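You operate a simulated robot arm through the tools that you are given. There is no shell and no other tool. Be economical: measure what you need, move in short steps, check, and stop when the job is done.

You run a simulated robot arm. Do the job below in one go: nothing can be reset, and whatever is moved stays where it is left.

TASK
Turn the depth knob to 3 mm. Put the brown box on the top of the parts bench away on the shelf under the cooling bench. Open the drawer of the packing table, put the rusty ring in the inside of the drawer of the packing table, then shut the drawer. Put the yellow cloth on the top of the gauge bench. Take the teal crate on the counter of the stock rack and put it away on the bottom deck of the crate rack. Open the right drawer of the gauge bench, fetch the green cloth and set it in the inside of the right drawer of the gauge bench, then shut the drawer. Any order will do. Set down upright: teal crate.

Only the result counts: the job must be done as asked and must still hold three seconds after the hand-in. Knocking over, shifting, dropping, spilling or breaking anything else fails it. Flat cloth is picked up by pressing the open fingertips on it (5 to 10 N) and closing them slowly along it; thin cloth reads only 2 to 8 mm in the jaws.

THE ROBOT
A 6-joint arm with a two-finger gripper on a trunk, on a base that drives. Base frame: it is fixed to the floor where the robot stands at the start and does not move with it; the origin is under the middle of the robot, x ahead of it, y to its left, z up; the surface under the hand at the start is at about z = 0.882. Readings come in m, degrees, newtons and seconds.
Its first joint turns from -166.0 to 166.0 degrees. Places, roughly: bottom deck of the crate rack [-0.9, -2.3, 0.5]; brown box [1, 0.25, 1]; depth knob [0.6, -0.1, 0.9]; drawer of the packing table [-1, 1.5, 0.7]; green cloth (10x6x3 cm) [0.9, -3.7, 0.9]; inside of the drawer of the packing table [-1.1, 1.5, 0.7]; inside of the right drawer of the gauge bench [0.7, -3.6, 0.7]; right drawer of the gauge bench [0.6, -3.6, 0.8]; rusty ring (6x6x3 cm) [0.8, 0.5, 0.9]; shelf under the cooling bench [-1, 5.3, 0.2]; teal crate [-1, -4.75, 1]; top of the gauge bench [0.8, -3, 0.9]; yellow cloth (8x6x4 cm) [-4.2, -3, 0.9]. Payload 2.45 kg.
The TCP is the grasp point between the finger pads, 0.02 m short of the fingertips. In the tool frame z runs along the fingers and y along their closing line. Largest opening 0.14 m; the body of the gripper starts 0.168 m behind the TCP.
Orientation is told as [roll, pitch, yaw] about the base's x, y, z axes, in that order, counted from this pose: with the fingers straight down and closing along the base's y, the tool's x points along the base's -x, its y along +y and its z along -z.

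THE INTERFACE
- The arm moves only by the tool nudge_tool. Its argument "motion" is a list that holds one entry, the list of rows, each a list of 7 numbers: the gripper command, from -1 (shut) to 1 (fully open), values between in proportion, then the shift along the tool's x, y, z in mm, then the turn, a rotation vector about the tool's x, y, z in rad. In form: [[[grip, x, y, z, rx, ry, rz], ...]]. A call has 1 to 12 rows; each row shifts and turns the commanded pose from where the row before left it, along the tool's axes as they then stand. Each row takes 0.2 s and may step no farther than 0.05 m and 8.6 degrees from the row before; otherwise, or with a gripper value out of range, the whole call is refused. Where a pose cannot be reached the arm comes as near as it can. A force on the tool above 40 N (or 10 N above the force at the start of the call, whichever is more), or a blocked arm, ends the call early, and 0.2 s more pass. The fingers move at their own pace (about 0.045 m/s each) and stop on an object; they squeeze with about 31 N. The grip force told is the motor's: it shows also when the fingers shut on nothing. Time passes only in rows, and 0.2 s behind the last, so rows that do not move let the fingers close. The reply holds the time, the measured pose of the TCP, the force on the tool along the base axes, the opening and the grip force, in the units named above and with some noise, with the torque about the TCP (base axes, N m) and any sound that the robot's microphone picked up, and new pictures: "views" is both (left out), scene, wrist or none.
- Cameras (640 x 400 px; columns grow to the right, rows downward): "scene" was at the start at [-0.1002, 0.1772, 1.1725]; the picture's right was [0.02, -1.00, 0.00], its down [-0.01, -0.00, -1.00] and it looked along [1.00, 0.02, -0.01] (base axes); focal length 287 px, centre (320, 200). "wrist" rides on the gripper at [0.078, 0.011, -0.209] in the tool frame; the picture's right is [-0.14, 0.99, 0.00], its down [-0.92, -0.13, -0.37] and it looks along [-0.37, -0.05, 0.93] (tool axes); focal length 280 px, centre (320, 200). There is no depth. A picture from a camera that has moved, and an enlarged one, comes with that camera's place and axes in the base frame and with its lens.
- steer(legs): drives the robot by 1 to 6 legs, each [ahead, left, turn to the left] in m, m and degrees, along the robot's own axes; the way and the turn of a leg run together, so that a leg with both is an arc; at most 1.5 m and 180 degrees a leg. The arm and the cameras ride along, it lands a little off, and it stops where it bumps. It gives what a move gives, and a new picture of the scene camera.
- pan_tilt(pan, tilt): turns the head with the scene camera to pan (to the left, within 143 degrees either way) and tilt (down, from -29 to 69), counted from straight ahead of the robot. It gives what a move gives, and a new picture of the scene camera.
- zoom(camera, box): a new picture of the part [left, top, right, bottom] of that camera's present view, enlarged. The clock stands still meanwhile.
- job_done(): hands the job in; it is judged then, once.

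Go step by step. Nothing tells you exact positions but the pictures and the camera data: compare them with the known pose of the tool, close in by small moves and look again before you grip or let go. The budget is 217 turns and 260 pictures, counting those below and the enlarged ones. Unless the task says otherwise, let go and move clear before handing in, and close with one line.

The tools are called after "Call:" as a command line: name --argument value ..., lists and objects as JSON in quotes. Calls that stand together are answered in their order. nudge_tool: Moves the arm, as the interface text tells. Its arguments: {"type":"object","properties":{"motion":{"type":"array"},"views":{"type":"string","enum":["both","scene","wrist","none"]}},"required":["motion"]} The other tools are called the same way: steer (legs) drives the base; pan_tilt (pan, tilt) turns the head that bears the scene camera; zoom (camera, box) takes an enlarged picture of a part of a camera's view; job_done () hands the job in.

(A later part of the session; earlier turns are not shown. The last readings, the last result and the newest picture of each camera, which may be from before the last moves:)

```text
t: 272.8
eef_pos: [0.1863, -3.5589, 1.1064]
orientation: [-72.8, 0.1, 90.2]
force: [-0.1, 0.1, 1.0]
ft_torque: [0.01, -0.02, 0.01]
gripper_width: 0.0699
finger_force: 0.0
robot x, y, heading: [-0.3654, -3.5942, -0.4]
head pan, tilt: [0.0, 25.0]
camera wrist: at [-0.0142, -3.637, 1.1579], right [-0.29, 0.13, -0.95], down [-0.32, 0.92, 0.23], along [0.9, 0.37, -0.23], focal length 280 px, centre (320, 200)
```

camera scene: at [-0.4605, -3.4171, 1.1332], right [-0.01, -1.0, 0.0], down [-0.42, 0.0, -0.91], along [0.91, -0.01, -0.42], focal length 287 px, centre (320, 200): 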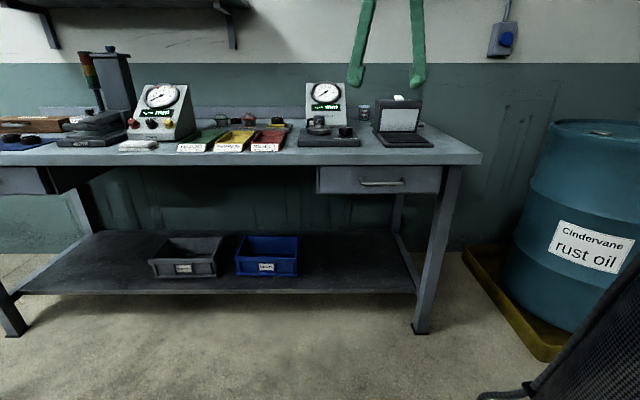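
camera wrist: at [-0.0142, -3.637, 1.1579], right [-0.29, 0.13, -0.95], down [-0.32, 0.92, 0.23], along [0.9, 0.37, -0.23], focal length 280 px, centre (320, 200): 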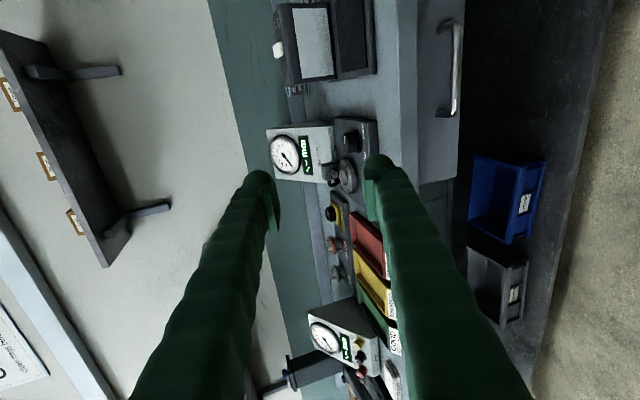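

The handle is at about (0.43, -3.635, 0.782). Moving to just in front of it.

Call:
nudge_tool --motion '[[[0, 9.5, 33.3, 29.6, 0, 0, 0], [0, 9.5, 33.3, 29.6, 0, 0, 0], [0, 9.5, 33.3, 29.6, 0, 0, 0], [0, 9.5, 33.3, 29.6, 0, 0, 0], [0, 9.5, 33.3, 29.6, 0, 0, 0], [0, 9.5, 33.3, 29.6, 0, 0, 0], [0, 9.5, 33.3, 29.6, 0, 0, 0], [0, 9.5, 33.3, 29.6, 0, 0, 0], [0, 0, 0, 0, 0, 0, 0]]]' --views "wrist"

```text
t: 274.8
eef_pos: [0.3342, -3.6365, 0.7831]
orientation: [-72.7, 0.0, 90.1]
force: [-0.5, 0.1, -1.1]
ft_torque: [-0.03, 0.01, -0.01]
gripper_width: 0.07
finger_force: 0.1
robot x, y, heading: [-0.3625, -3.5951, -0.6]
head pan, tilt: [0.0, 25.0]
camera wrist: at [0.1328, -3.7151, 0.8336], right [-0.29, 0.13, -0.95], down [-0.32, 0.92, 0.23], along [0.9, 0.37, -0.23], focal length 280 px, centre (320, 200)
```

wrist: 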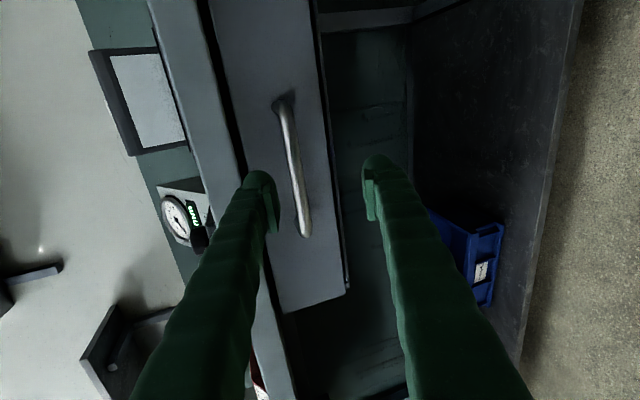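

Call:
nudge_tool --motion '[[[0, 0, -9, 30, 0, 0, 0], [0, 0, -9, 30, 0, 0, 0], [0, 0, -7, 23, 0, 0, 0], [0, 0, 0, 0, 0, 0, 0]]]' --views "wrist"

```text
t: 275.8
eef_pos: [0.4214, -3.638, 0.7817]
orientation: [-72.7, 0.2, 90.1]
force: [0.1, 0.0, -0.2]
ft_torque: [0.0, -0.04, -0.01]
gripper_width: 0.07
finger_force: 0.1
robot x, y, heading: [-0.3628, -3.5933, -0.3]
head pan, tilt: [0.0, 25.0]
camera wrist: at [0.2206, -3.715, 0.8323], right [-0.29, 0.13, -0.95], down [-0.32, 0.92, 0.23], along [0.9, 0.37, -0.23], focal length 280 px, centre (320, 200)
```

wrist: 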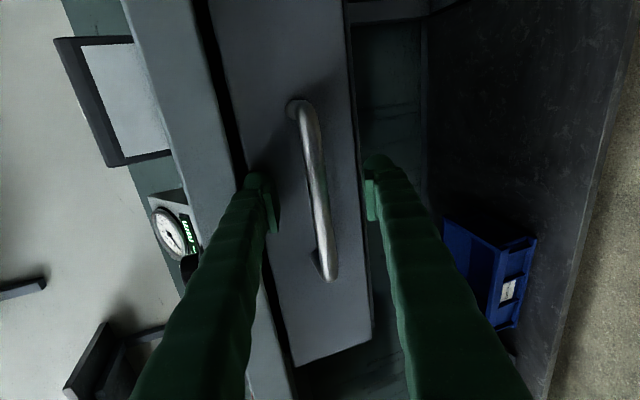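

The bar is between the fingers. I'll close and pull.

Call:
nudge_tool --motion '[[[-0.3, 0, 0, 0, 0, 0, 0], [-0.6, 0, 0, 0, 0, 0, 0], [-0.8, 0, 0, 0, 0, 0, 0], [-1, 0, 0, 0, 0, 0, 0], [-1, 0, 0, 0, 0, 0, 0], [-1, 0, 0, 0, 0, 0, 0]]]' --views "none"

Call:
nudge_tool --motion '[[[-1, 0, 5.8, -19.1, 0, 0, 0], [-1, 0, 5.8, -19.1, 0, 0, 0], [-1, 0, 5.8, -19.1, 0, 0, 0], [-1, 0, 5.8, -19.1, 0, 0, 0], [-1, 0, 5.8, -19.1, 0, 0, 0], [-1, 0, 5.8, -19.1, 0, 0, 0], [-1, 0, 0, 0, 0, 0, 0]]]' --views "scene"

```text
t: 277.2
eef_pos: [0.423, -3.638, 0.7812]
orientation: [-72.9, 0.1, 90.1]
force: [1.1, 1.2, 11.8]
ft_torque: [0.5, 0.09, -0.2]
gripper_width: 0.0095
finger_force: 36.8
robot x, y, heading: [-0.3618, -3.5919, -0.7]
head pan, tilt: [0.0, 25.0]
```

```text
t: 278.2
eef_pos: [0.3414, -3.6382, 0.781]
orientation: [-72.5, 0.0, 90.0]
force: [0.3, -3.6, -17.2]
ft_torque: [0.37, -0.11, -0.5]
gripper_width: 0.0093
finger_force: 37.4
robot x, y, heading: [-0.3654, -3.5965, -0.5]
head pan, tilt: [0.0, 25.0]
stopped in row 5: the force on the tool passed its limit at 42 N (the readings are from after the stop); the commanded pose is now the measured one
camera scene: at [-0.4598, -3.4175, 1.1333], right [-0.01, -1.0, 0.0], down [-0.42, 0.0, -0.91], along [0.91, -0.01, -0.42], focal length 287 px, centre (320, 200)
```

scene: 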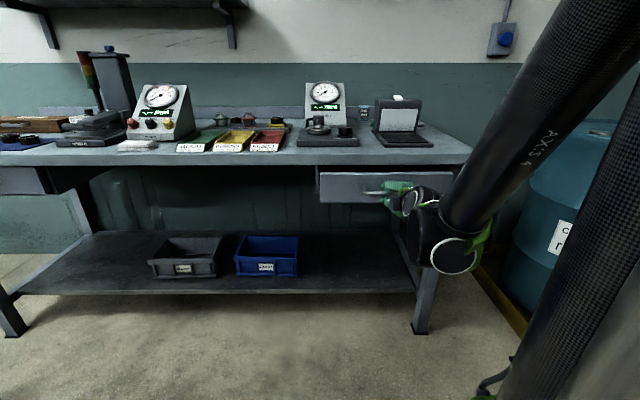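

It stopped on vertical force. I'll relieve slightly and continue.

Call:
nudge_tool --motion '[[[-1, 0, 2, 0, 0, 0, 0], [-1, 0, 4.4, -14.3, 0, 0, 0], [-1, 0, 4.4, -14.3, 0, 0, 0], [-1, 0, 4.4, -14.3, 0, 0, 0], [-1, 0, 4.4, -14.3, 0, 0, 0], [-1, 0, 4.4, -14.3, 0, 0, 0], [-1, 0, 4.4, -14.3, 0, 0, 0], [-1, 0, 4.4, -14.3, 0, 0, 0], [-1, 0, 4.4, -14.3, 0, 0, 0], [-1, 0, 4.4, -14.3, 0, 0, 0], [-1, 0, 0, 0, 0, 0, 0]]]' --views "none"

```text
t: 280.6
eef_pos: [0.2052, -3.6381, 0.7822]
orientation: [-72.8, 0.2, 89.9]
force: [-1.5, -14.1, 20.2]
ft_torque: [0.46, 0.14, -0.24]
gripper_width: 0.0094
finger_force: 37.1
robot x, y, heading: [-0.3628, -3.5917, -0.8]
head pan, tilt: [0.0, 25.0]
```

The drawer is open by about 22 cm. I'll release, back off, and turn the hand down.

Call:
nudge_tool --motion '[[[-0.2, 0, 0, 0, 0, 0, 0], [-0.2, 0, 0, 0, 0, 0, 0], [-0.2, 0, 0, 0, 0, 0, 0], [-0.2, 0, 0, 0, 0, 0, 0]]]' --views "none"

Call:
steer --legs '[[-0.15, 0, 0]]'

Call:
nudge_tool --motion '[[[-0.2, 0, 0, 0, -0.141, 0, 0], [-0.2, 0, 0, 0, -0.141, 0, 0], [-0.2, 0, 0, 0, -0.141, 0, 0], [-0.2, 0, 0, 0, -0.141, 0, 0], [-0.2, 0, 0, 0, -0.141, 0, 0], [-0.2, 0, 0, 0, -0.141, 0, 0], [-0.2, 0, 0, 0, -0.141, 0, 0], [-0.2, 0, 0, 0, -0.141, 0, 0], [-0.2, 0, 0, 0, -0.141, 0, 0], [-0.2, 0, 0, 0, 0, 0, 0]]]' --views "none"

Call:
nudge_tool --motion '[[[-0.2, 0, 0, -45, 0, 0, 0], [-0.2, 0, 0, -45, 0, 0, 0], [-0.2, 0, 0, -45, 0, 0, 0], [-0.2, 0, 0, -45, 0, 0, 0], [-0.2, 0, 0, -45, 0, 0, 0], [-0.2, 0, 0, -45, 0, 0, 0], [-0.2, 0, 0, -45, 0, 0, 0], [-0.2, 0, 0, -45, 0, 0, 0]]]' --views "scene"

```text
t: 281.6
eef_pos: [0.2061, -3.6366, 0.7802]
orientation: [-72.6, 0.2, 90.0]
force: [0.3, -0.2, -0.6]
ft_torque: [-0.01, 0.01, -0.01]
gripper_width: 0.0558
finger_force: 0.1
robot x, y, heading: [-0.3649, -3.5942, -0.7]
head pan, tilt: [0.0, 25.0]
```

```text
t: 283.0
eef_pos: [0.0571, -3.6345, 0.7816]
orientation: [-72.6, 0.2, 90.1]
force: [-0.2, 0.2, 1.0]
ft_torque: [0.03, 0.03, 0.0]
gripper_width: 0.0559
finger_force: 0.1
robot x, y, heading: [-0.512, -3.5932, -0.6]
head pan, tilt: [0.0, 25.0]
camera scene: at [-0.6093, -3.416, 1.1332], right [-0.01, -1.0, 0.0], down [-0.42, 0.0, -0.91], along [0.91, -0.01, -0.42], focal length 287 px, centre (320, 200)
```

scene: 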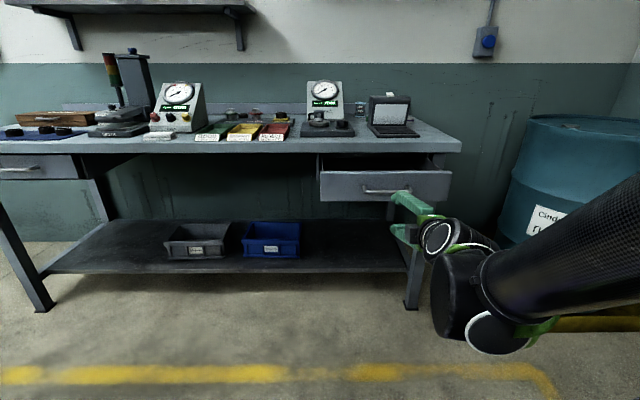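

```text
t: 285.2
eef_pos: [0.0583, -3.6356, 0.7813]
orientation: [0.2, 0.1, 90.1]
force: [0.5, 0.6, -0.7]
ft_torque: [-0.02, 0.0, 0.03]
gripper_width: 0.0561
finger_force: 0.0
robot x, y, heading: [-0.5141, -3.5941, -0.6]
head pan, tilt: [0.0, 25.0]
```

```text
t: 287.0
eef_pos: [0.0579, -3.6352, 1.1411]
orientation: [0.1, 0.2, 90.1]
force: [-0.7, 0.1, 0.6]
ft_torque: [-0.02, 0.03, 0.02]
gripper_width: 0.0561
finger_force: 0.1
robot x, y, heading: [-0.5109, -3.5926, -0.7]
head pan, tilt: [0.0, 25.0]
camera scene: at [-0.6092, -3.416, 1.1332], right [-0.01, -1.0, 0.0], down [-0.42, 0.0, -0.91], along [0.91, -0.01, -0.42], focal length 287 px, centre (320, 200)
```

scene: 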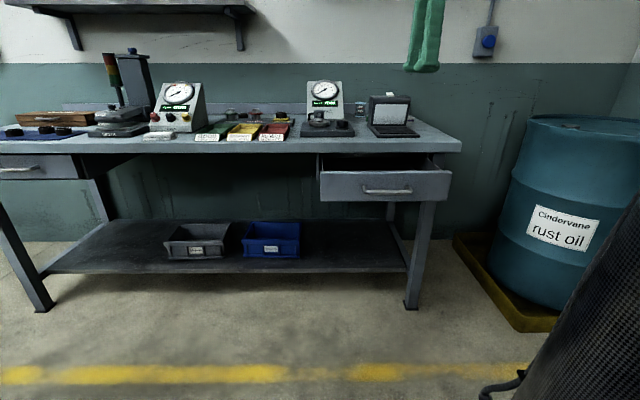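

I'll move the base left of the open drawer and closer, so the arm can reach the green cloth at the back.

Call:
nudge_tool --motion '[[[0.2, 0, 0, -45, 0, 0, 0], [0.2, 0, 0, 0, 0, 0, 0]]]' --views "none"

Call:
steer --legs '[[0, 0.46, 0.6], [0.6, 0, 0]]'

```text
t: 287.6
eef_pos: [0.0575, -3.6333, 1.1881]
orientation: [0.1, 0.3, 90.1]
force: [-0.6, -0.3, 0.1]
ft_torque: [0.06, 0.02, 0.02]
gripper_width: 0.0841
finger_force: 0.0
robot x, y, heading: [-0.5136, -3.5918, -0.6]
head pan, tilt: [0.0, 25.0]
```

```text
t: 293.4
eef_pos: [0.6721, -3.1789, 1.1878]
orientation: [0.1, 0.1, 90.2]
force: [-0.3, 0.4, 0.6]
ft_torque: [0.02, 0.03, -0.02]
gripper_width: 0.0837
finger_force: 0.0
robot x, y, heading: [0.099, -3.138, -0.5]
head pan, tilt: [0.0, 25.0]
camera scene: at [0.0055, -2.9619, 1.1332], right [-0.01, -1.0, 0.0], down [-0.42, 0.0, -0.91], along [0.91, -0.01, -0.42], focal length 287 px, centre (320, 200)
```

scene: 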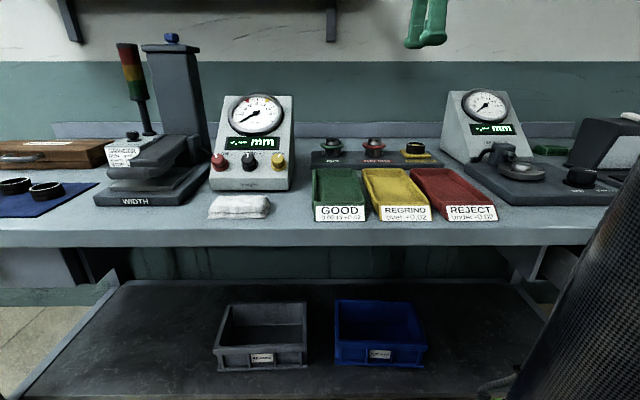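

The green cloth is at about (0.91, -3.71). I'll move slightly closer and look from above.

Call:
steer --legs '[[0.06, -0.05, 0]]'

Call:
nudge_tool --motion '[[[0.2, 44, -10, 0, 0, 0, 0], [0.2, 44, -10, 0, 0, 0, 0], [0.2, 44, -10, 0, 0, 0, 0], [0.2, 44, -10, 0, 0, 0, 0], [0.2, 44, -10, 0, 0, 0, 0], [0.2, 44, -10, 0, 0, 0, 0], [0.2, 44, -10, 0, 0, 0, 0], [0.2, 44, -10, 0, 0, 0, 0], [0.2, 44, -10, 0, 0, 0, 0], [0.2, 0, 0, 0, 0, 0, 0]]]' --views "wrist"

```text
t: 294.4
eef_pos: [0.7326, -3.2299, 1.1862]
orientation: [0.2, 0.3, 90.0]
force: [0.0, 0.7, 0.0]
ft_torque: [0.0, 0.04, -0.01]
gripper_width: 0.0839
finger_force: 0.1
robot x, y, heading: [0.1619, -3.1906, -0.6]
head pan, tilt: [0.0, 25.0]
camera scene: at [0.0656, -3.012, 1.1332], right [-0.01, -1.0, 0.0], down [-0.42, 0.0, -0.91], along [0.91, -0.01, -0.42], focal length 287 px, centre (320, 200)
```

scene: 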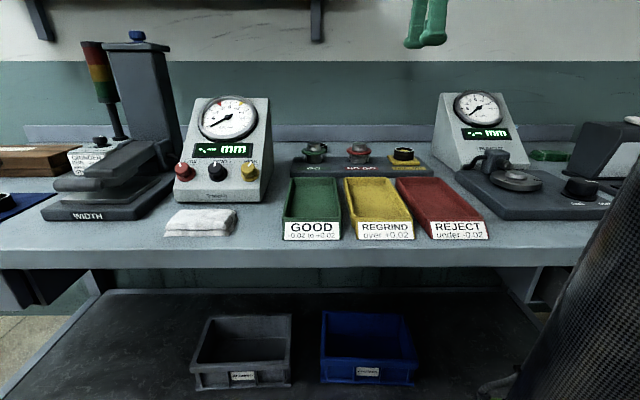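

```text
t: 296.6
eef_pos: [0.8225, -3.6269, 1.1869]
orientation: [0.1, 0.3, 90.1]
force: [-0.4, 0.3, 0.6]
ft_torque: [0.0, -0.02, 0.0]
gripper_width: 0.0841
finger_force: 0.0
robot x, y, heading: [0.165, -3.192, -0.5]
head pan, tilt: [0.0, 25.0]
camera wrist: at [0.8138, -3.7033, 1.3943], right [-0.99, 0.14, 0.0], down [0.13, 0.92, 0.37], along [0.05, 0.36, -0.93], focal length 280 px, centre (320, 200)
```

wrist: 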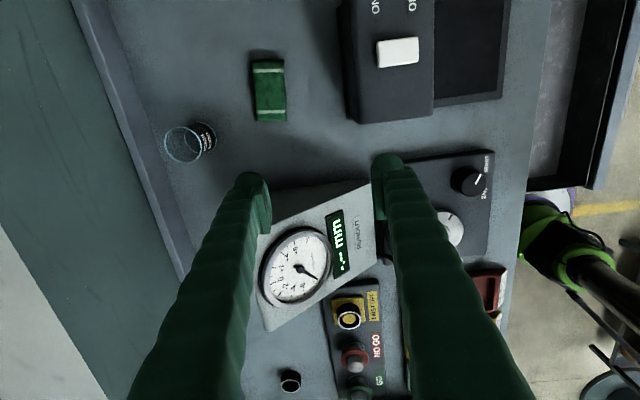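

The cloth is a folded pad at about (0.897, -3.716), 6 cm along x. I'll move above it and descend.

Call:
nudge_tool --motion '[[[0.3, 30, -25, 0, 0, 0, 0], [0.3, 30, -25, 0, 0, 0, 0], [0.3, 30, -25, 0, 0, 0, 0], [0.3, 0, 0, 45, 0, 0, 0], [0.3, 0, 0, 45, 0, 0, 0], [0.3, 0, 0, 45, 0, 0, 0], [0.3, 0, 0, 45, 0, 0, 0], [0.3, 0, 0, 0, 0, 0, 0]]]' --views "wrist"

```text
t: 298.4
eef_pos: [0.8952, -3.7175, 1.0066]
orientation: [0.2, 0.2, 90.3]
force: [-0.2, 0.0, 0.5]
ft_torque: [-0.03, 0.0, 0.01]
gripper_width: 0.0909
finger_force: 0.0
robot x, y, heading: [0.1625, -3.1871, -0.5]
head pan, tilt: [0.0, 25.0]
camera wrist: at [0.8873, -3.7934, 1.2148], right [-0.99, 0.14, 0.0], down [0.13, 0.92, 0.37], along [0.05, 0.36, -0.93], focal length 280 px, centre (320, 200)
```

wrist: 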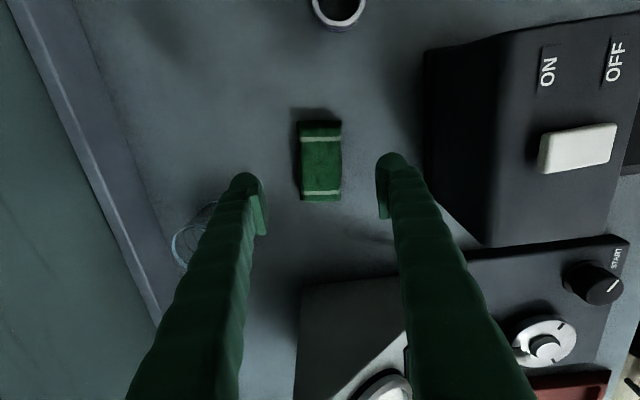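

Centred. I'll go down and close on it.

Call:
nudge_tool --motion '[[[0.3, 0, 0, 45, 0, 0, 0], [0.3, 0, 0, 35, 0, 0, 0], [0.3, 0, 0, 10, 0, 0, 0], [0.3, 0, 0, 5, 0, 0, 0], [0.3, 0, 0, 4, 0, 0, 0], [0.3, 0, 0, 3, 0, 0, 0], [0.3, 0, 0, 3, 0, 0, 0]]]' --views "wrist"

```text
t: 300.1
eef_pos: [0.8975, -3.716, 0.9019]
orientation: [0.1, 0.2, 90.1]
force: [-0.2, 0.3, 1.2]
ft_torque: [0.01, -0.04, 0.05]
gripper_width: 0.0911
finger_force: 0.0
robot x, y, heading: [0.1644, -3.1891, -0.7]
head pan, tilt: [0.0, 25.0]
camera wrist: at [0.8879, -3.7921, 1.1105], right [-0.99, 0.14, 0.0], down [0.13, 0.92, 0.37], along [0.05, 0.36, -0.93], focal length 280 px, centre (320, 200)
```

wrist: 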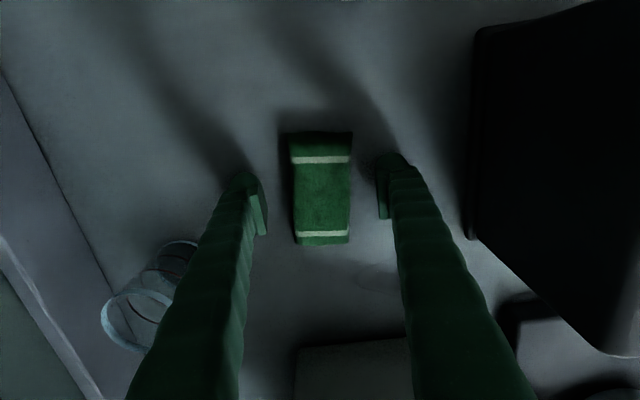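

Call:
nudge_tool --motion '[[[0.1, 0, 0, 0, 0, 0, 0], [-0.1, 0, 0, 0, 0, 0, 0], [-0.3, 0, 0, 0, 0, 0, 0], [-0.5, 0, 0, 0, 0, 0, 0], [-0.6, 0, 0, 0, 0, 0, 0], [-0.6, 0, 0, 0, 0, 0, 0]]]' --views "wrist"

```text
t: 301.4
eef_pos: [0.897, -3.7158, 0.9015]
orientation: [0.1, 0.3, 90.1]
force: [0.4, -0.1, 2.1]
ft_torque: [-0.01, 0.01, -0.06]
gripper_width: 0.0539
finger_force: 30.6
robot x, y, heading: [0.1614, -3.186, -0.5]
head pan, tilt: [0.0, 25.0]
camera wrist: at [0.8879, -3.7921, 1.1107], right [-0.99, 0.14, 0.0], down [0.13, 0.92, 0.37], along [0.05, 0.36, -0.93], focal length 280 px, centre (320, 200)
```

wrist: 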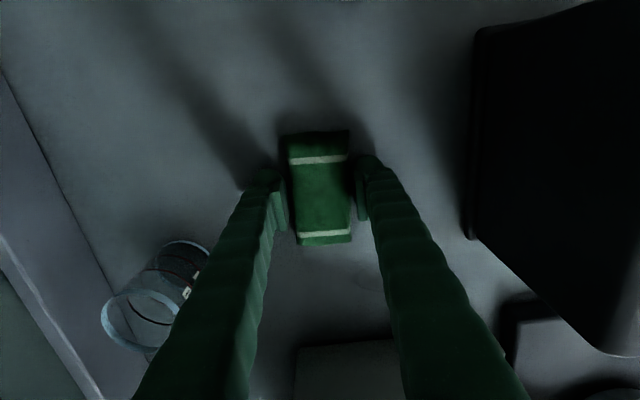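

Gripped. I'll lift and carry it over the open drawer.

Call:
nudge_tool --motion '[[[-0.6, 0, 0, -45, 0, 0, 0], [-0.6, 0, 0, -45, 0, 0, 0], [-0.6, 0, 0, -45, 0, 0, 0], [-0.6, 0, 0, -45, 0, 0, 0], [-0.6, 0, 0, -45, 0, 0, 0], [-0.6, 0, 0, -45, 0, 0, 0]]]' --views "none"

Call:
nudge_tool --motion '[[[-0.6, -8, 45, 0, 0, 0, 0], [-0.6, -8, 45, 0, 0, 0, 0], [-0.6, -8, 45, 0, 0, 0, 0], [-0.6, -8, 45, 0, 0, 0, 0], [-0.6, -8, 45, 0, 0, 0, 0], [-0.6, -8, 45, 0, 0, 0, 0], [-0.6, -8, 45, 0, 0, 0, 0], [-0.6, -8, 45, 0, 0, 0, 0], [-0.6, -8, 45, 0, 0, 0, 0], [-0.6, -8, 45, 0, 0, 0, 0], [-0.6, -8, 45, 0, 0, 0, 0], [-0.6, 0, 0, 0, 0, 0, 0]]]' --views "wrist"

```text
t: 302.9
eef_pos: [0.8965, -3.7141, 1.1739]
orientation: [0.0, 0.1, 90.1]
force: [0.4, 1.0, 0.1]
ft_torque: [-0.06, -0.07, 0.02]
gripper_width: 0.0532
finger_force: 30.7
robot x, y, heading: [0.163, -3.1877, -0.5]
head pan, tilt: [0.0, 25.0]
```

```text
t: 305.4
eef_pos: [0.4006, -3.6285, 1.1733]
orientation: [0.1, 0.3, 90.1]
force: [0.6, -0.4, -0.9]
ft_torque: [0.0, 0.0, 0.0]
gripper_width: 0.0528
finger_force: 30.9
robot x, y, heading: [0.1649, -3.1897, -0.4]
head pan, tilt: [0.0, 25.0]
camera wrist: at [0.3925, -3.7046, 1.3814], right [-0.99, 0.14, 0.0], down [0.13, 0.92, 0.37], along [0.05, 0.36, -0.93], focal length 280 px, centre (320, 200)
```

wrist: 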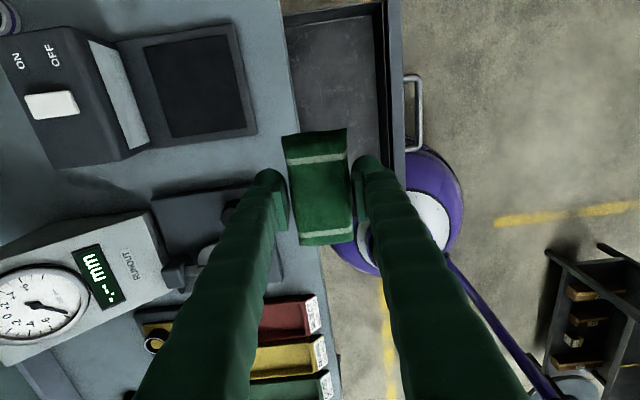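

The drawer interior is centred at about (0.355, -3.635). I'll centre and lower in.

Call:
nudge_tool --motion '[[[-0.6, 9, 45, 0, 0, 0, 0], [-0.6, 0, 0, 45, 0, 0, 0], [-0.6, 0, 0, 45, 0, 0, 0], [-0.6, 0, 0, 45, 0, 0, 0], [-0.6, 0, 0, 45, 0, 0, 0], [-0.6, 0, 0, 45, 0, 0, 0], [-0.6, 0, 0, 45, 0, 0, 0], [-0.6, 0, 0, 0, 0, 0, 0]]]' --views "wrist"

```text
t: 307.2
eef_pos: [0.3571, -3.6371, 0.9013]
orientation: [0.1, 0.1, 90.1]
force: [-0.5, 0.0, -0.2]
ft_torque: [0.03, -0.03, 0.03]
gripper_width: 0.0526
finger_force: 31.3
robot x, y, heading: [0.1592, -3.1887, -0.2]
head pan, tilt: [0.0, 25.0]
camera wrist: at [0.3487, -3.7122, 1.1094], right [-0.99, 0.14, 0.0], down [0.13, 0.92, 0.37], along [0.05, 0.36, -0.93], focal length 280 px, centre (320, 200)
```

wrist: 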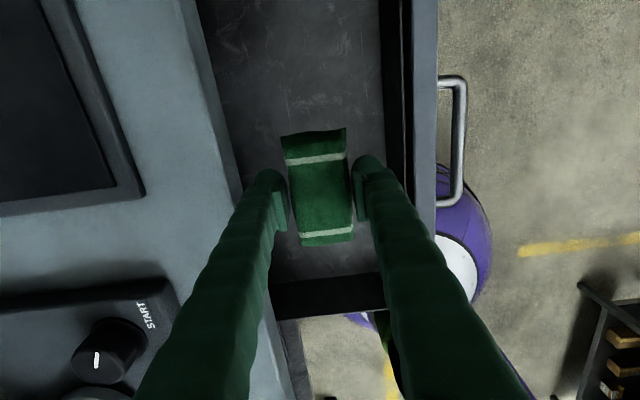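

Call:
nudge_tool --motion '[[[-0.6, 0, 0, 45, 0, 0, 0], [-0.6, 0, 0, 45, 0, 0, 0], [-0.6, 0, 0, 25, 0, 0, 0], [-0.6, 0, 0, 10, 0, 0, 0], [-0.6, 0, 0, 6, 0, 0, 0], [-0.6, 0, 0, 5, 0, 0, 0], [-0.6, 0, 0, 4, 0, 0, 0], [-0.6, 0, 0, 4, 0, 0, 0], [-0.6, 0, 0, 4, 0, 0, 0], [-0.6, 0, 0, 4, 0, 0, 0]]]' --views "wrist"

```text
t: 309.1
eef_pos: [0.3578, -3.6384, 0.7609]
orientation: [0.0, 0.2, 90.1]
force: [-0.4, 3.7, 16.0]
ft_torque: [0.0, -0.16, -0.02]
gripper_width: 0.0525
finger_force: 31.0
robot x, y, heading: [0.1606, -3.187, -0.5]
head pan, tilt: [0.0, 25.0]
stopped in row 9: the force on the tool passed its limit at 54 N (the readings are from after the stop); the commanded pose is now the measured one
camera wrist: at [0.3481, -3.7147, 0.9687], right [-0.99, 0.14, 0.0], down [0.13, 0.92, 0.37], along [0.05, 0.36, -0.93], focal length 280 px, centre (320, 200)
```

wrist: 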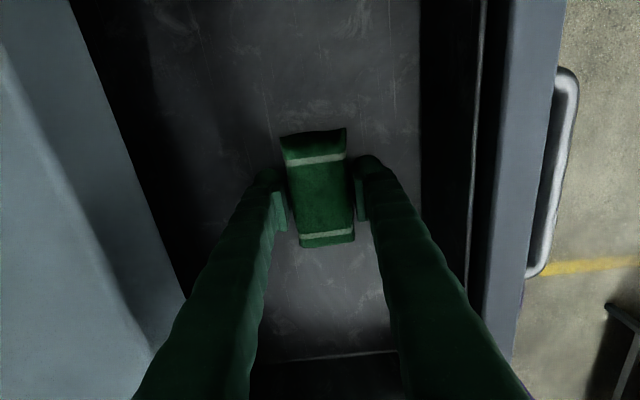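

The cloth is on the drawer floor. I'll release, lift out and move in front of the drawer.

Call:
nudge_tool --motion '[[[-0.1, 0, 0, 0, 0, 0, 0], [-0.1, 0, 0, 0, 0, 0, 0], [-0.1, 0, 0, -3, 0, 0, 0], [-0.1, 0, 0, -45, 0, 0, 0], [-0.1, 0, 0, -45, 0, 0, 0], [-0.1, 0, 0, -45, 0, 0, 0], [-0.1, 0, 0, -45, 0, 0, 0], [-1, 0, 45, 0, 0, 0, 0], [-1, 0, 45, 0, 0, 0, 0], [-1, 0, 45, 0, 0, 0, 0], [-1, 0, 45, 0, 0, 0, 0], [-1, 0, 45, 0, 0, 0, 0]]]' --views "wrist"

```text
t: 311.7
eef_pos: [0.2343, -3.6282, 0.9457]
orientation: [1.1, 0.3, 88.6]
force: [0.4, 0.7, -1.1]
ft_torque: [0.05, -0.04, -0.05]
gripper_width: 0.0
finger_force: 29.5
out of reach, approached as far as the arm can: row 10, 11, 12
robot x, y, heading: [0.1612, -3.1912, -0.4]
head pan, tilt: [0.0, 25.0]
camera wrist: at [0.2272, -3.7047, 1.1534], right [-0.99, 0.16, 0.02], down [0.16, 0.92, 0.36], along [0.04, 0.36, -0.93], focal length 280 px, centre (320, 200)
```

wrist: 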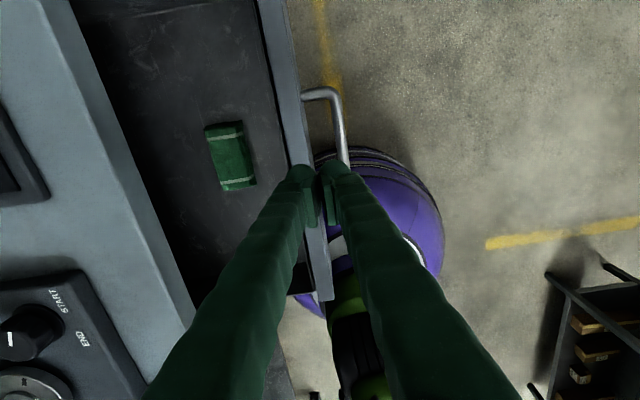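

The cloth lies in the drawer. The hand is at its limit here, so I'll reposition the base behind the drawer.

Call:
steer --legs '[[-0.6, 0, 0], [0, -0.4, 0]]'

Call:
nudge_tool --motion '[[[-1, 0, -30, -10, 0, 0, 0], [-1, -30, -30, 0, 0, 0, 0], [-1, -34, -30, 0, 0, 0, 0], [-1, -34, -30, 0, 0, 0, 0], [-1, -34, -30, 0, 0, 0, 0], [-1, -34, -30, 0, 0, 0, 0], [-1, -34, -30, 0, 0, 0, 0], [-1, -34, -30, 0, 0, 0, 0], [-1, -34, -30, 0, 0, 0, 0], [-1, -34, -30, 0, 0, 0, 0], [-1, -34, -30, 0, 0, 0, 0], [-1, 0, 0, 0, 0, 0, 0]]]' --views "both"

```text
t: 317.2
eef_pos: [-0.3679, -4.0242, 0.9462]
orientation: [1.1, 0.3, 88.3]
force: [-0.7, 0.6, -0.1]
ft_torque: [0.04, 0.02, 0.01]
gripper_width: 0.0
finger_force: 29.4
robot x, y, heading: [-0.4349, -3.5874, -1.1]
head pan, tilt: [0.0, 25.0]
camera scene: at [-0.5324, -3.4062, 1.1332], right [-0.02, -1.0, 0.0], down [-0.42, 0.01, -0.91], along [0.91, -0.01, -0.42], focal length 287 px, centre (320, 200)
```

scene: 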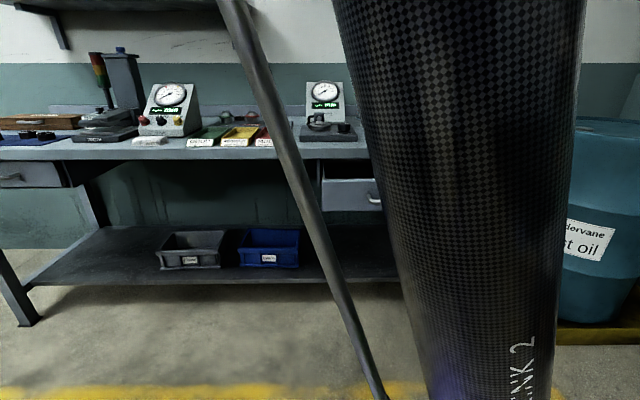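

```text
t: 318.5
eef_pos: [-0.2649, -3.9544, 0.9654]
orientation: [1.0, 0.3, 75.8]
force: [-0.7, 1.0, 0.2]
ft_torque: [-0.11, -0.02, 0.02]
gripper_width: 0.0
finger_force: 29.2
robot x, y, heading: [-0.4374, -3.5823, -1.1]
head pan, tilt: [0.0, 25.0]
stopped in row 6: the arm was blocked; the commanded pose is now the measured one
camera scene: at [-0.5324, -3.4079, 1.1333], right [-0.04, -1.0, 0.0], down [-0.42, 0.01, -0.91], along [0.91, -0.03, -0.42], focal length 287 px, centre (320, 200)
camera wrist: at [-0.2894, -4.026, 1.1735], right [-0.93, 0.38, 0.02], down [0.36, 0.86, 0.36], along [0.12, 0.34, -0.93], focal length 280 px, centre (320, 200)
```

scene: 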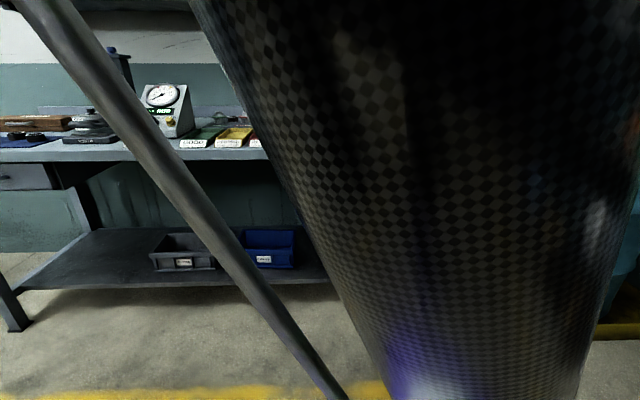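
wrist: 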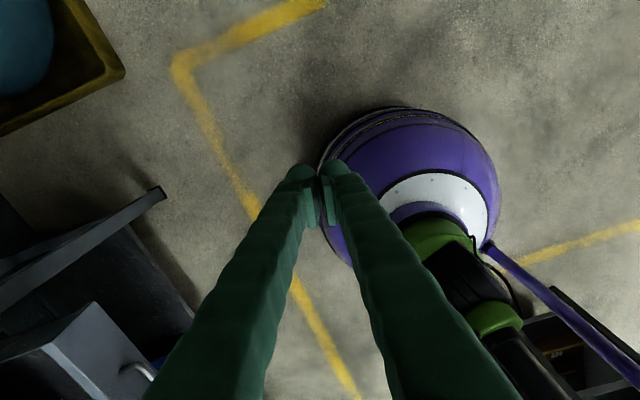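

The arm is cramped; I'll extend outward first and then swing to the front.

Call:
nudge_tool --motion '[[[-1, 15, -35, -10, 0, 0, 0], [-1, 10, -38, -10, 0, 0, 0], [-1, 0, -42, -10, 0, 0, 0], [-1, -10, -40, 0, 0, 0, 0], [-1, -20, -38, 0, 0, 0, 0], [-1, -30, -30, 0, 0, 0, 0], [-1, -40, -15, 0, 0, 0, 0], [-1, -42, 0, 0, 0, 0, 0], [-1, -42, 0, 0, 0, 0, 0], [-1, -42, 0, 0, 0, 0, 0]]]' --views "none"

```text
t: 320.9
eef_pos: [0.0445, -3.8218, 0.994]
orientation: [1.1, 0.3, 76.5]
force: [-0.8, 0.3, -0.1]
ft_torque: [-0.02, -0.05, 0.02]
gripper_width: 0.0001
finger_force: 29.5
robot x, y, heading: [-0.4334, -3.5837, -1.0]
head pan, tilt: [0.0, 25.0]
stopped in row 10: the arm was blocked; the commanded pose is now the measured one
```

Call:
nudge_tool --motion '[[[-1, 0, 0, -20, 0, 0, -0.12], [-1, 0, 0, -20, 0, 0, -0.115], [-1, -30, 0, 0, 0, 0, 0], [-1, -40, 0, 0, 0, 0, 0], [-1, -40, 0, 0, 0, 0, 0], [-1, -40, 0, 0, 0, 0, 0], [-1, -40, 0, 0, 0, 0, 0]]]' --views "both"

```text
t: 322.5
eef_pos: [0.0386, -3.6322, 1.0324]
orientation: [1.1, 0.0, 90.0]
force: [-0.1, -0.1, 0.0]
ft_torque: [0.01, 0.0, 0.03]
gripper_width: 0.0003
finger_force: 28.2
robot x, y, heading: [-0.4404, -3.5835, -0.9]
head pan, tilt: [0.0, 25.0]
camera scene: at [-0.5322, -3.4069, 1.1332], right [-0.02, -1.0, 0.0], down [-0.42, 0.01, -0.91], along [0.91, -0.02, -0.42], focal length 287 px, centre (320, 200)
camera wrist: at [0.0335, -3.7085, 1.2407], right [-0.99, 0.14, 0.02], down [0.14, 0.92, 0.37], along [0.03, 0.36, -0.93], focal length 280 px, centre (320, 200)
```

scene: 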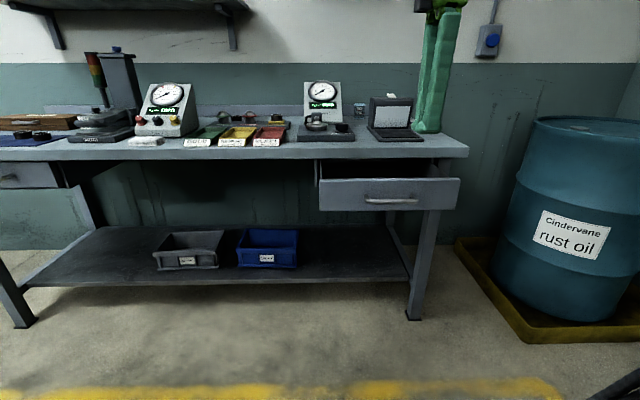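
wrist: 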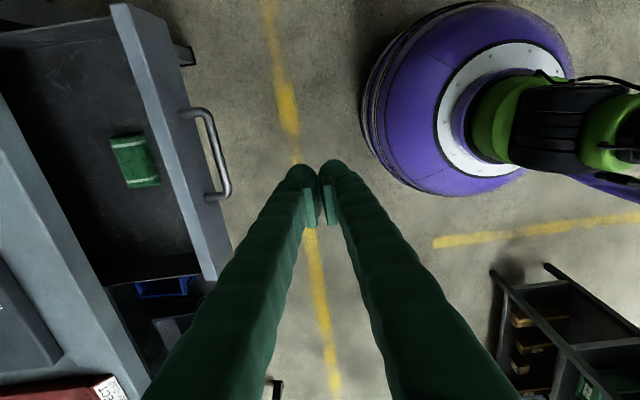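

Positioned. I'll lower and push.

Call:
nudge_tool --motion '[[[-1, 0, 0, 42, 0, 0, 0], [-1, 0, 0, 42, 0, 0, 0], [-1, 0, 0, 42, 0, 0, 0], [-1, 0, 0, 42, 0, 0, 0], [-1, 0, 0, 42, 0, 0, 0], [-1, 0, 0, 40, 0, 0, 0], [-1, 0, -40, 0, 0, 0, 0], [-1, 0, -40, 0, 0, 0, 0], [-1, 0, -40, 0, 0, 0, 0], [-1, 0, -30, 0, 0, 0, 0], [-1, 0, -30, 0, 0, 0, 0], [-1, 0, -30, 0, 0, 0, 0]]]' --views "none"

Call:
nudge_tool --motion '[[[-1, 0, -30, 0, 0, 0, 0], [-1, 0, -30, 0, 0, 0, 0], [-1, 0, -20, 0, 0, 0, 0], [-1, 0, -20, 0, 0, 0, 0], [-1, 0, -15, 0, 0, 0, 0], [-1, 0, -10, 0, 0, 0, 0], [-1, 0, -6, 0, 0, 0, 0], [-1, 0, -5, 0, 0, 0, 0], [-1, 0, -5, 0, 0, 0, 0], [-1, 0, -4, 0, 0, 0, 0], [-1, 0, -4, 0, 0, 0, 0]]]' --views "wrist"

```text
t: 325.1
eef_pos: [0.2496, -3.6291, 0.778]
orientation: [1.1, 0.0, 90.1]
force: [0.3, 0.2, 0.2]
ft_torque: [-0.01, -0.05, 0.01]
gripper_width: 0.0
finger_force: 29.5
robot x, y, heading: [-0.4345, -3.5822, -1.0]
head pan, tilt: [0.0, 25.0]
```

```text
t: 326.9
eef_pos: [0.3792, -3.631, 0.7772]
orientation: [1.5, 0.0, 89.9]
force: [-14.7, 1.3, 6.5]
ft_torque: [-0.12, -0.3, -0.17]
gripper_width: 0.0
finger_force: 29.5
robot x, y, heading: [-0.4365, -3.5852, -0.9]
head pan, tilt: [0.0, 25.0]
stopped in row 9: the force on the tool passed its limit at 50 N (the readings are from after the stop); the commanded pose is now the measured one
camera wrist: at [0.3755, -3.7076, 0.9863], right [-0.99, 0.14, 0.02], down [0.14, 0.92, 0.36], along [0.03, 0.36, -0.93], focal length 280 px, centre (320, 200)
```

wrist: 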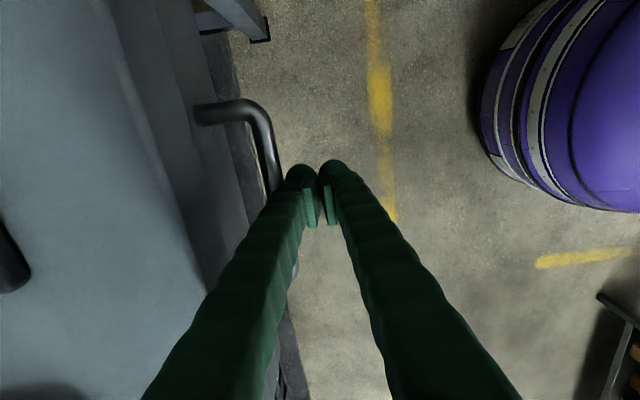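

It stopped. I'll back off, raise the hand and verify.

Call:
nudge_tool --motion '[[[-1, 0, 30, 0, 0, 0, 0], [-1, 0, 40, 0, 0, 0, 0], [-1, 0, 30, -30, 0, 0, 0], [-1, 0, 0, -45, 0, 0, 0], [-1, 0, 0, -45, 0, 0, 0], [-1, 0, 0, -45, 0, 0, 0], [-1, 0, 0, -45, 0, 0, 0], [-1, 0, 0, -45, 0, 0, 0], [-1, 0, 0, -45, 0, 0, 0]]]' --views "scene"

Call:
zoom --camera "scene" --box '[280, 110, 500, 240]'

```text
t: 328.9
eef_pos: [0.2889, -3.6295, 1.0802]
orientation: [1.4, 0.1, 90.0]
force: [0.5, 0.7, 0.0]
ft_torque: [-0.01, 0.01, -0.02]
gripper_width: 0.0
finger_force: 29.5
robot x, y, heading: [-0.4367, -3.5846, -0.6]
head pan, tilt: [0.0, 25.0]
camera scene: at [-0.5326, -3.4062, 1.1332], right [-0.02, -1.0, 0.0], down [-0.42, 0.01, -0.91], along [0.91, -0.01, -0.42], focal length 287 px, centre (320, 200)
```

scene: 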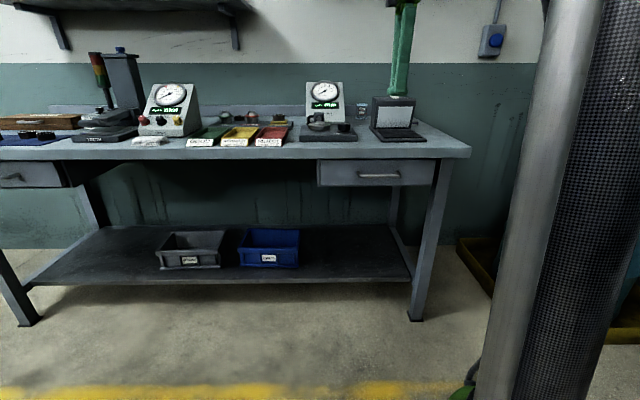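

```text
2.91 times, centred on (390, 175) of scene
camera zoom: at [-0.5326, -3.4062, 1.1332], right [-0.02, -1.0, 0.0], down [-0.42, 0.01, -0.91], along [0.91, -0.01, -0.42], focal length 834 px, centre (116, 273)
```

zoom: 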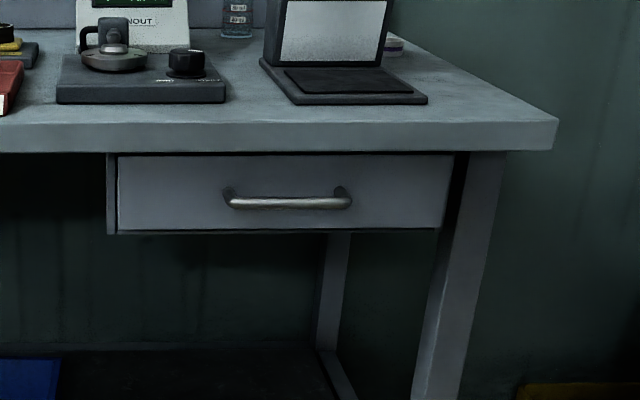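

The drawer is shut (handle back at x≈0.427). Next I'll look at the stock rack and the crate rack.

Call:
pan_tilt --pan -110 --tilt 10

Call:
pan_tilt --pan 120 --tilt 25

```text
t: 330.8
eef_pos: [0.2902, -3.6292, 1.0804]
orientation: [1.4, -0.1, 90.0]
force: [0.0, -0.6, -1.1]
ft_torque: [0.0, -0.01, 0.01]
gripper_width: 0.0
finger_force: 29.7
robot x, y, heading: [-0.4367, -3.585, -1.0]
head pan, tilt: [-110.0, 10.0]
camera scene: at [-0.658, -3.4915, 1.1576], right [-0.93, 0.36, 0.0], down [0.06, 0.16, -0.98], along [-0.35, -0.92, -0.17], focal length 287 px, centre (320, 200)
```

scene: 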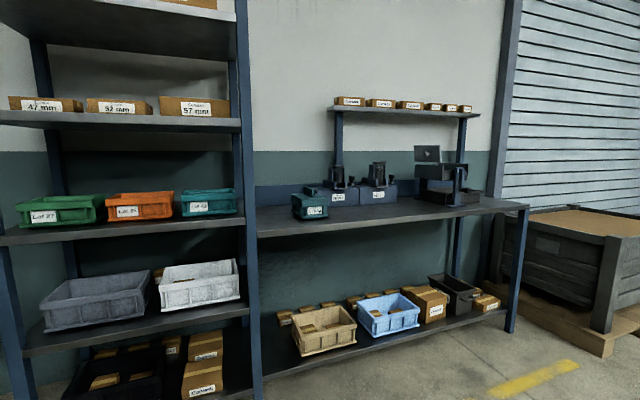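

```text
t: 334.1
eef_pos: [0.2898, -3.6294, 1.0797]
orientation: [1.4, 0.0, 90.0]
force: [0.0, 0.9, 0.6]
ft_torque: [0.01, -0.01, -0.02]
gripper_width: 0.0
finger_force: 29.5
robot x, y, heading: [-0.44, -3.5838, -0.9]
head pan, tilt: [120.0, 25.0]
camera scene: at [-0.6695, -3.3241, 1.1332], right [0.87, 0.49, 0.0], down [0.2, -0.37, -0.91], along [-0.44, 0.79, -0.42], focal length 287 px, centre (320, 200)
```

scene: 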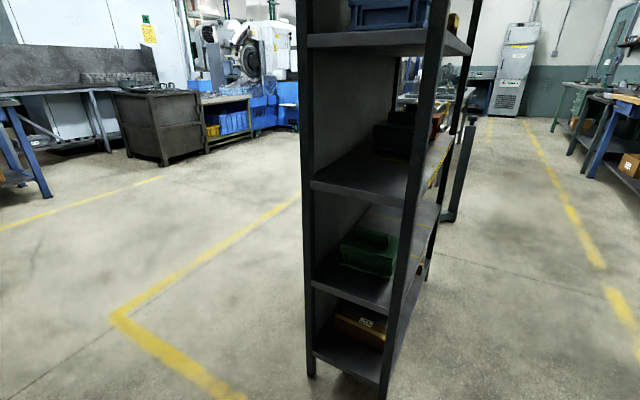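

The teal crate is on the stock-rack counter at about (-1.0, -4.65), and the crate rack's decks are at roughly 0.2, 0.47, 0.85 and 1.18. I'll drive to face the counter.

Call:
nudge_tool --motion '[[[0.2, 0, 45, 0, 0, 0, 0], [0.2, 0, 45, 0, 0, 0, 0], [0.2, 0, 45, -20, 0, 0, 0], [0.2, 0, 45, -20, 0, 0, 0]]]' --views "none"

Call:
steer --legs '[[0, 0, -89.2], [0.3, -0.56, 0]]'

Call:
pan_tilt --pan 0 --tilt 20

```text
t: 335.1
eef_pos: [0.1105, -3.6307, 1.1241]
orientation: [1.5, 0.0, 90.0]
force: [1.0, 0.3, -0.2]
ft_torque: [0.04, 0.14, 0.02]
gripper_width: 0.0841
finger_force: 0.0
robot x, y, heading: [-0.4384, -3.5835, -1.1]
head pan, tilt: [120.0, 25.0]
```

```text
t: 342.4
eef_pos: [-1.0236, -4.4342, 1.1246]
orientation: [1.3, -0.1, 1.1]
force: [-0.5, -0.9, 0.2]
ft_torque: [0.0, 0.0, 0.0]
gripper_width: 0.084
finger_force: 0.1
robot x, y, heading: [-0.9877, -3.8886, -89.8]
head pan, tilt: [120.0, 25.0]
camera scene: at [-0.7331, -3.6496, 1.1332], right [0.5, -0.87, 0.0], down [-0.37, -0.21, -0.91], along [0.78, 0.45, -0.42], focal length 287 px, centre (320, 200)
```

scene: 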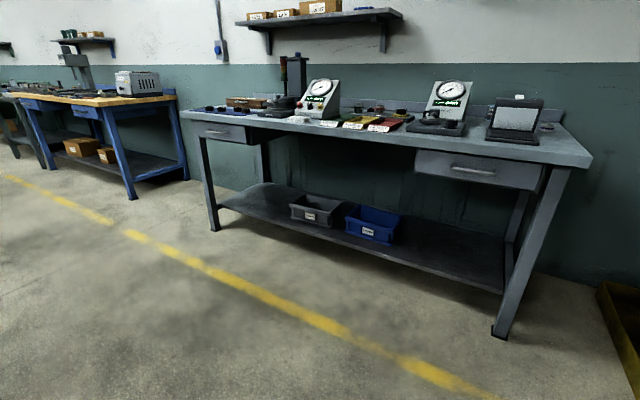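

```text
t: 344.4
eef_pos: [-1.0242, -4.4349, 1.1246]
orientation: [1.4, -0.1, 1.0]
force: [-0.1, 0.0, 0.5]
ft_torque: [0.03, 0.02, 0.04]
gripper_width: 0.0842
finger_force: 0.1
robot x, y, heading: [-0.9838, -3.8862, -90.1]
head pan, tilt: [0.0, 20.0]
camera scene: at [-0.8127, -3.7889, 1.1413], right [-1.0, 0.0, 0.0], down [0.0, 0.34, -0.94], along [0.0, -0.94, -0.34], focal length 287 px, centre (320, 200)
```

scene: 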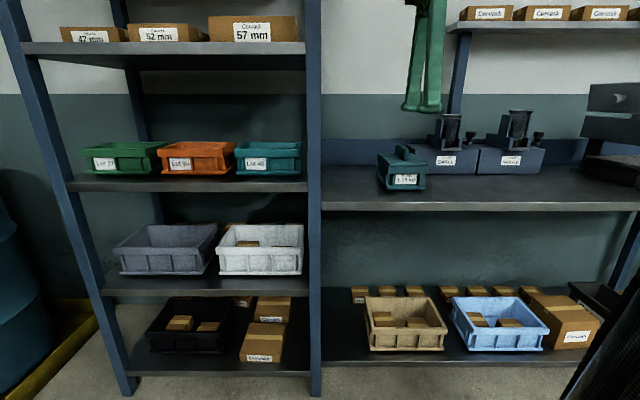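

Call:
zoom --camera "scene" --box '[350, 110, 480, 215]'

Call:
nudge_tool --motion '[[[0.4, 0, 0, 0, 0, 0, 0]]]' --views "wrist"

```text
3.81 times, centred on (415, 162) of scene
camera zoom: at [-0.8127, -3.7889, 1.1413], right [-1.0, 0.0, 0.0], down [0.0, 0.34, -0.94], along [0.0, -0.94, -0.34], focal length 1093 px, centre (-42, 343)
```

zoom: 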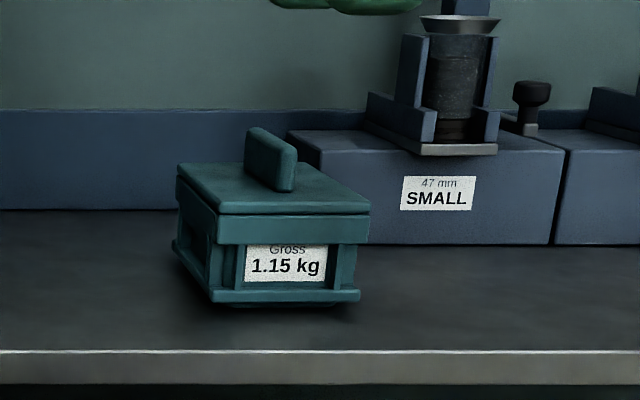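

```text
t: 344.8
eef_pos: [-1.0249, -4.4347, 1.1253]
orientation: [1.4, 0.0, 1.0]
force: [0.0, -0.6, 0.5]
ft_torque: [0.0, -0.01, 0.0]
gripper_width: 0.0981
finger_force: 0.1
robot x, y, heading: [-0.9865, -3.8868, -90.0]
head pan, tilt: [0.0, 20.0]
camera wrist: at [-1.1011, -4.4289, 1.3327], right [0.12, 0.99, 0.02], down [0.92, -0.12, 0.36], along [0.37, -0.02, -0.93], focal length 280 px, centre (320, 200)
```

wrist: 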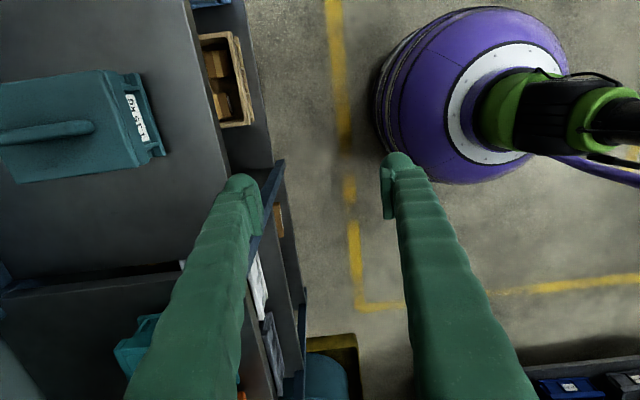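

The teal crate has a lid with a fin handle running front-to-back, at about (-1.105, -4.82, 0.95). I'll grip the fin from the front with a hand tilted 30° below horizontal, so it also fits the rack deck later. First, rotate the hand.

Call:
nudge_tool --motion '[[[0, 0, 0, 0, 0, 0, 0.1444], [0, 0, 0, 0, 0, 0, 0.1444], [0, 0, 0, 0, 0, 0, 0.1444], [0, 0, 0, 0, 0, 0, 0.1444], [0, 0, 0, 0, 0, 0, 0.1444], [0, 0, 0, 0, 0, 0, 0.1444], [0, 0, 0, 0, 0, 0, 0.1444], [0, 0, 0, 0, 0, 0, 0.1444], [0, 0, 0, 0, 0, 0, 0.1444], [0, 0, 0, 0, 0, 0, 0.1444], [0, 0, 0, 0, 0, 0, 0.1444], [0, 0, 0, 0, 0, 0, 0]]]' --views "none"

Call:
nudge_tool --motion '[[[0, 0, 0, 0, 0, -0.131, 0], [0, 0, 0, 0, 0, -0.131, 0], [0, 0, 0, 0, 0, -0.131, 0], [0, 0, 0, 0, 0, -0.131, 0], [0, 0, 0, 0, 0, -0.131, 0], [0, 0, 0, 0, 0, -0.131, 0], [0, 0, 0, 0, 0, -0.131, 0], [0, 0, 0, 0, 0, -0.131, 0], [0, 0, 0, 0, 0, 0, 0]]]' --views "wrist"

```text
t: 347.4
eef_pos: [-1.0243, -4.4337, 1.1241]
orientation: [-0.2, 1.4, -90.1]
force: [-0.6, 0.4, 0.4]
ft_torque: [0.0, -0.01, 0.01]
gripper_width: 0.0702
finger_force: 0.0
robot x, y, heading: [-0.9888, -3.8893, -90.0]
head pan, tilt: [0.0, 20.0]
```

```text
t: 349.4
eef_pos: [-1.0244, -4.4348, 1.125]
orientation: [-0.1, -58.7, -90.0]
force: [-0.1, 0.4, 0.0]
ft_torque: [0.01, -0.01, 0.0]
gripper_width: 0.0701
finger_force: 0.0
robot x, y, heading: [-0.9873, -3.8892, -89.6]
head pan, tilt: [0.0, 20.0]
camera wrist: at [-1.0122, -4.2138, 1.1649], right [0.99, -0.07, 0.12], down [-0.13, -0.16, 0.98], along [-0.05, -0.98, -0.17], focal length 280 px, centre (320, 200)
```

wrist: 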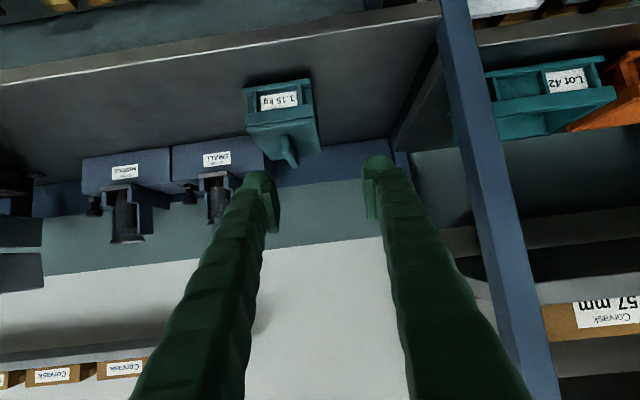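

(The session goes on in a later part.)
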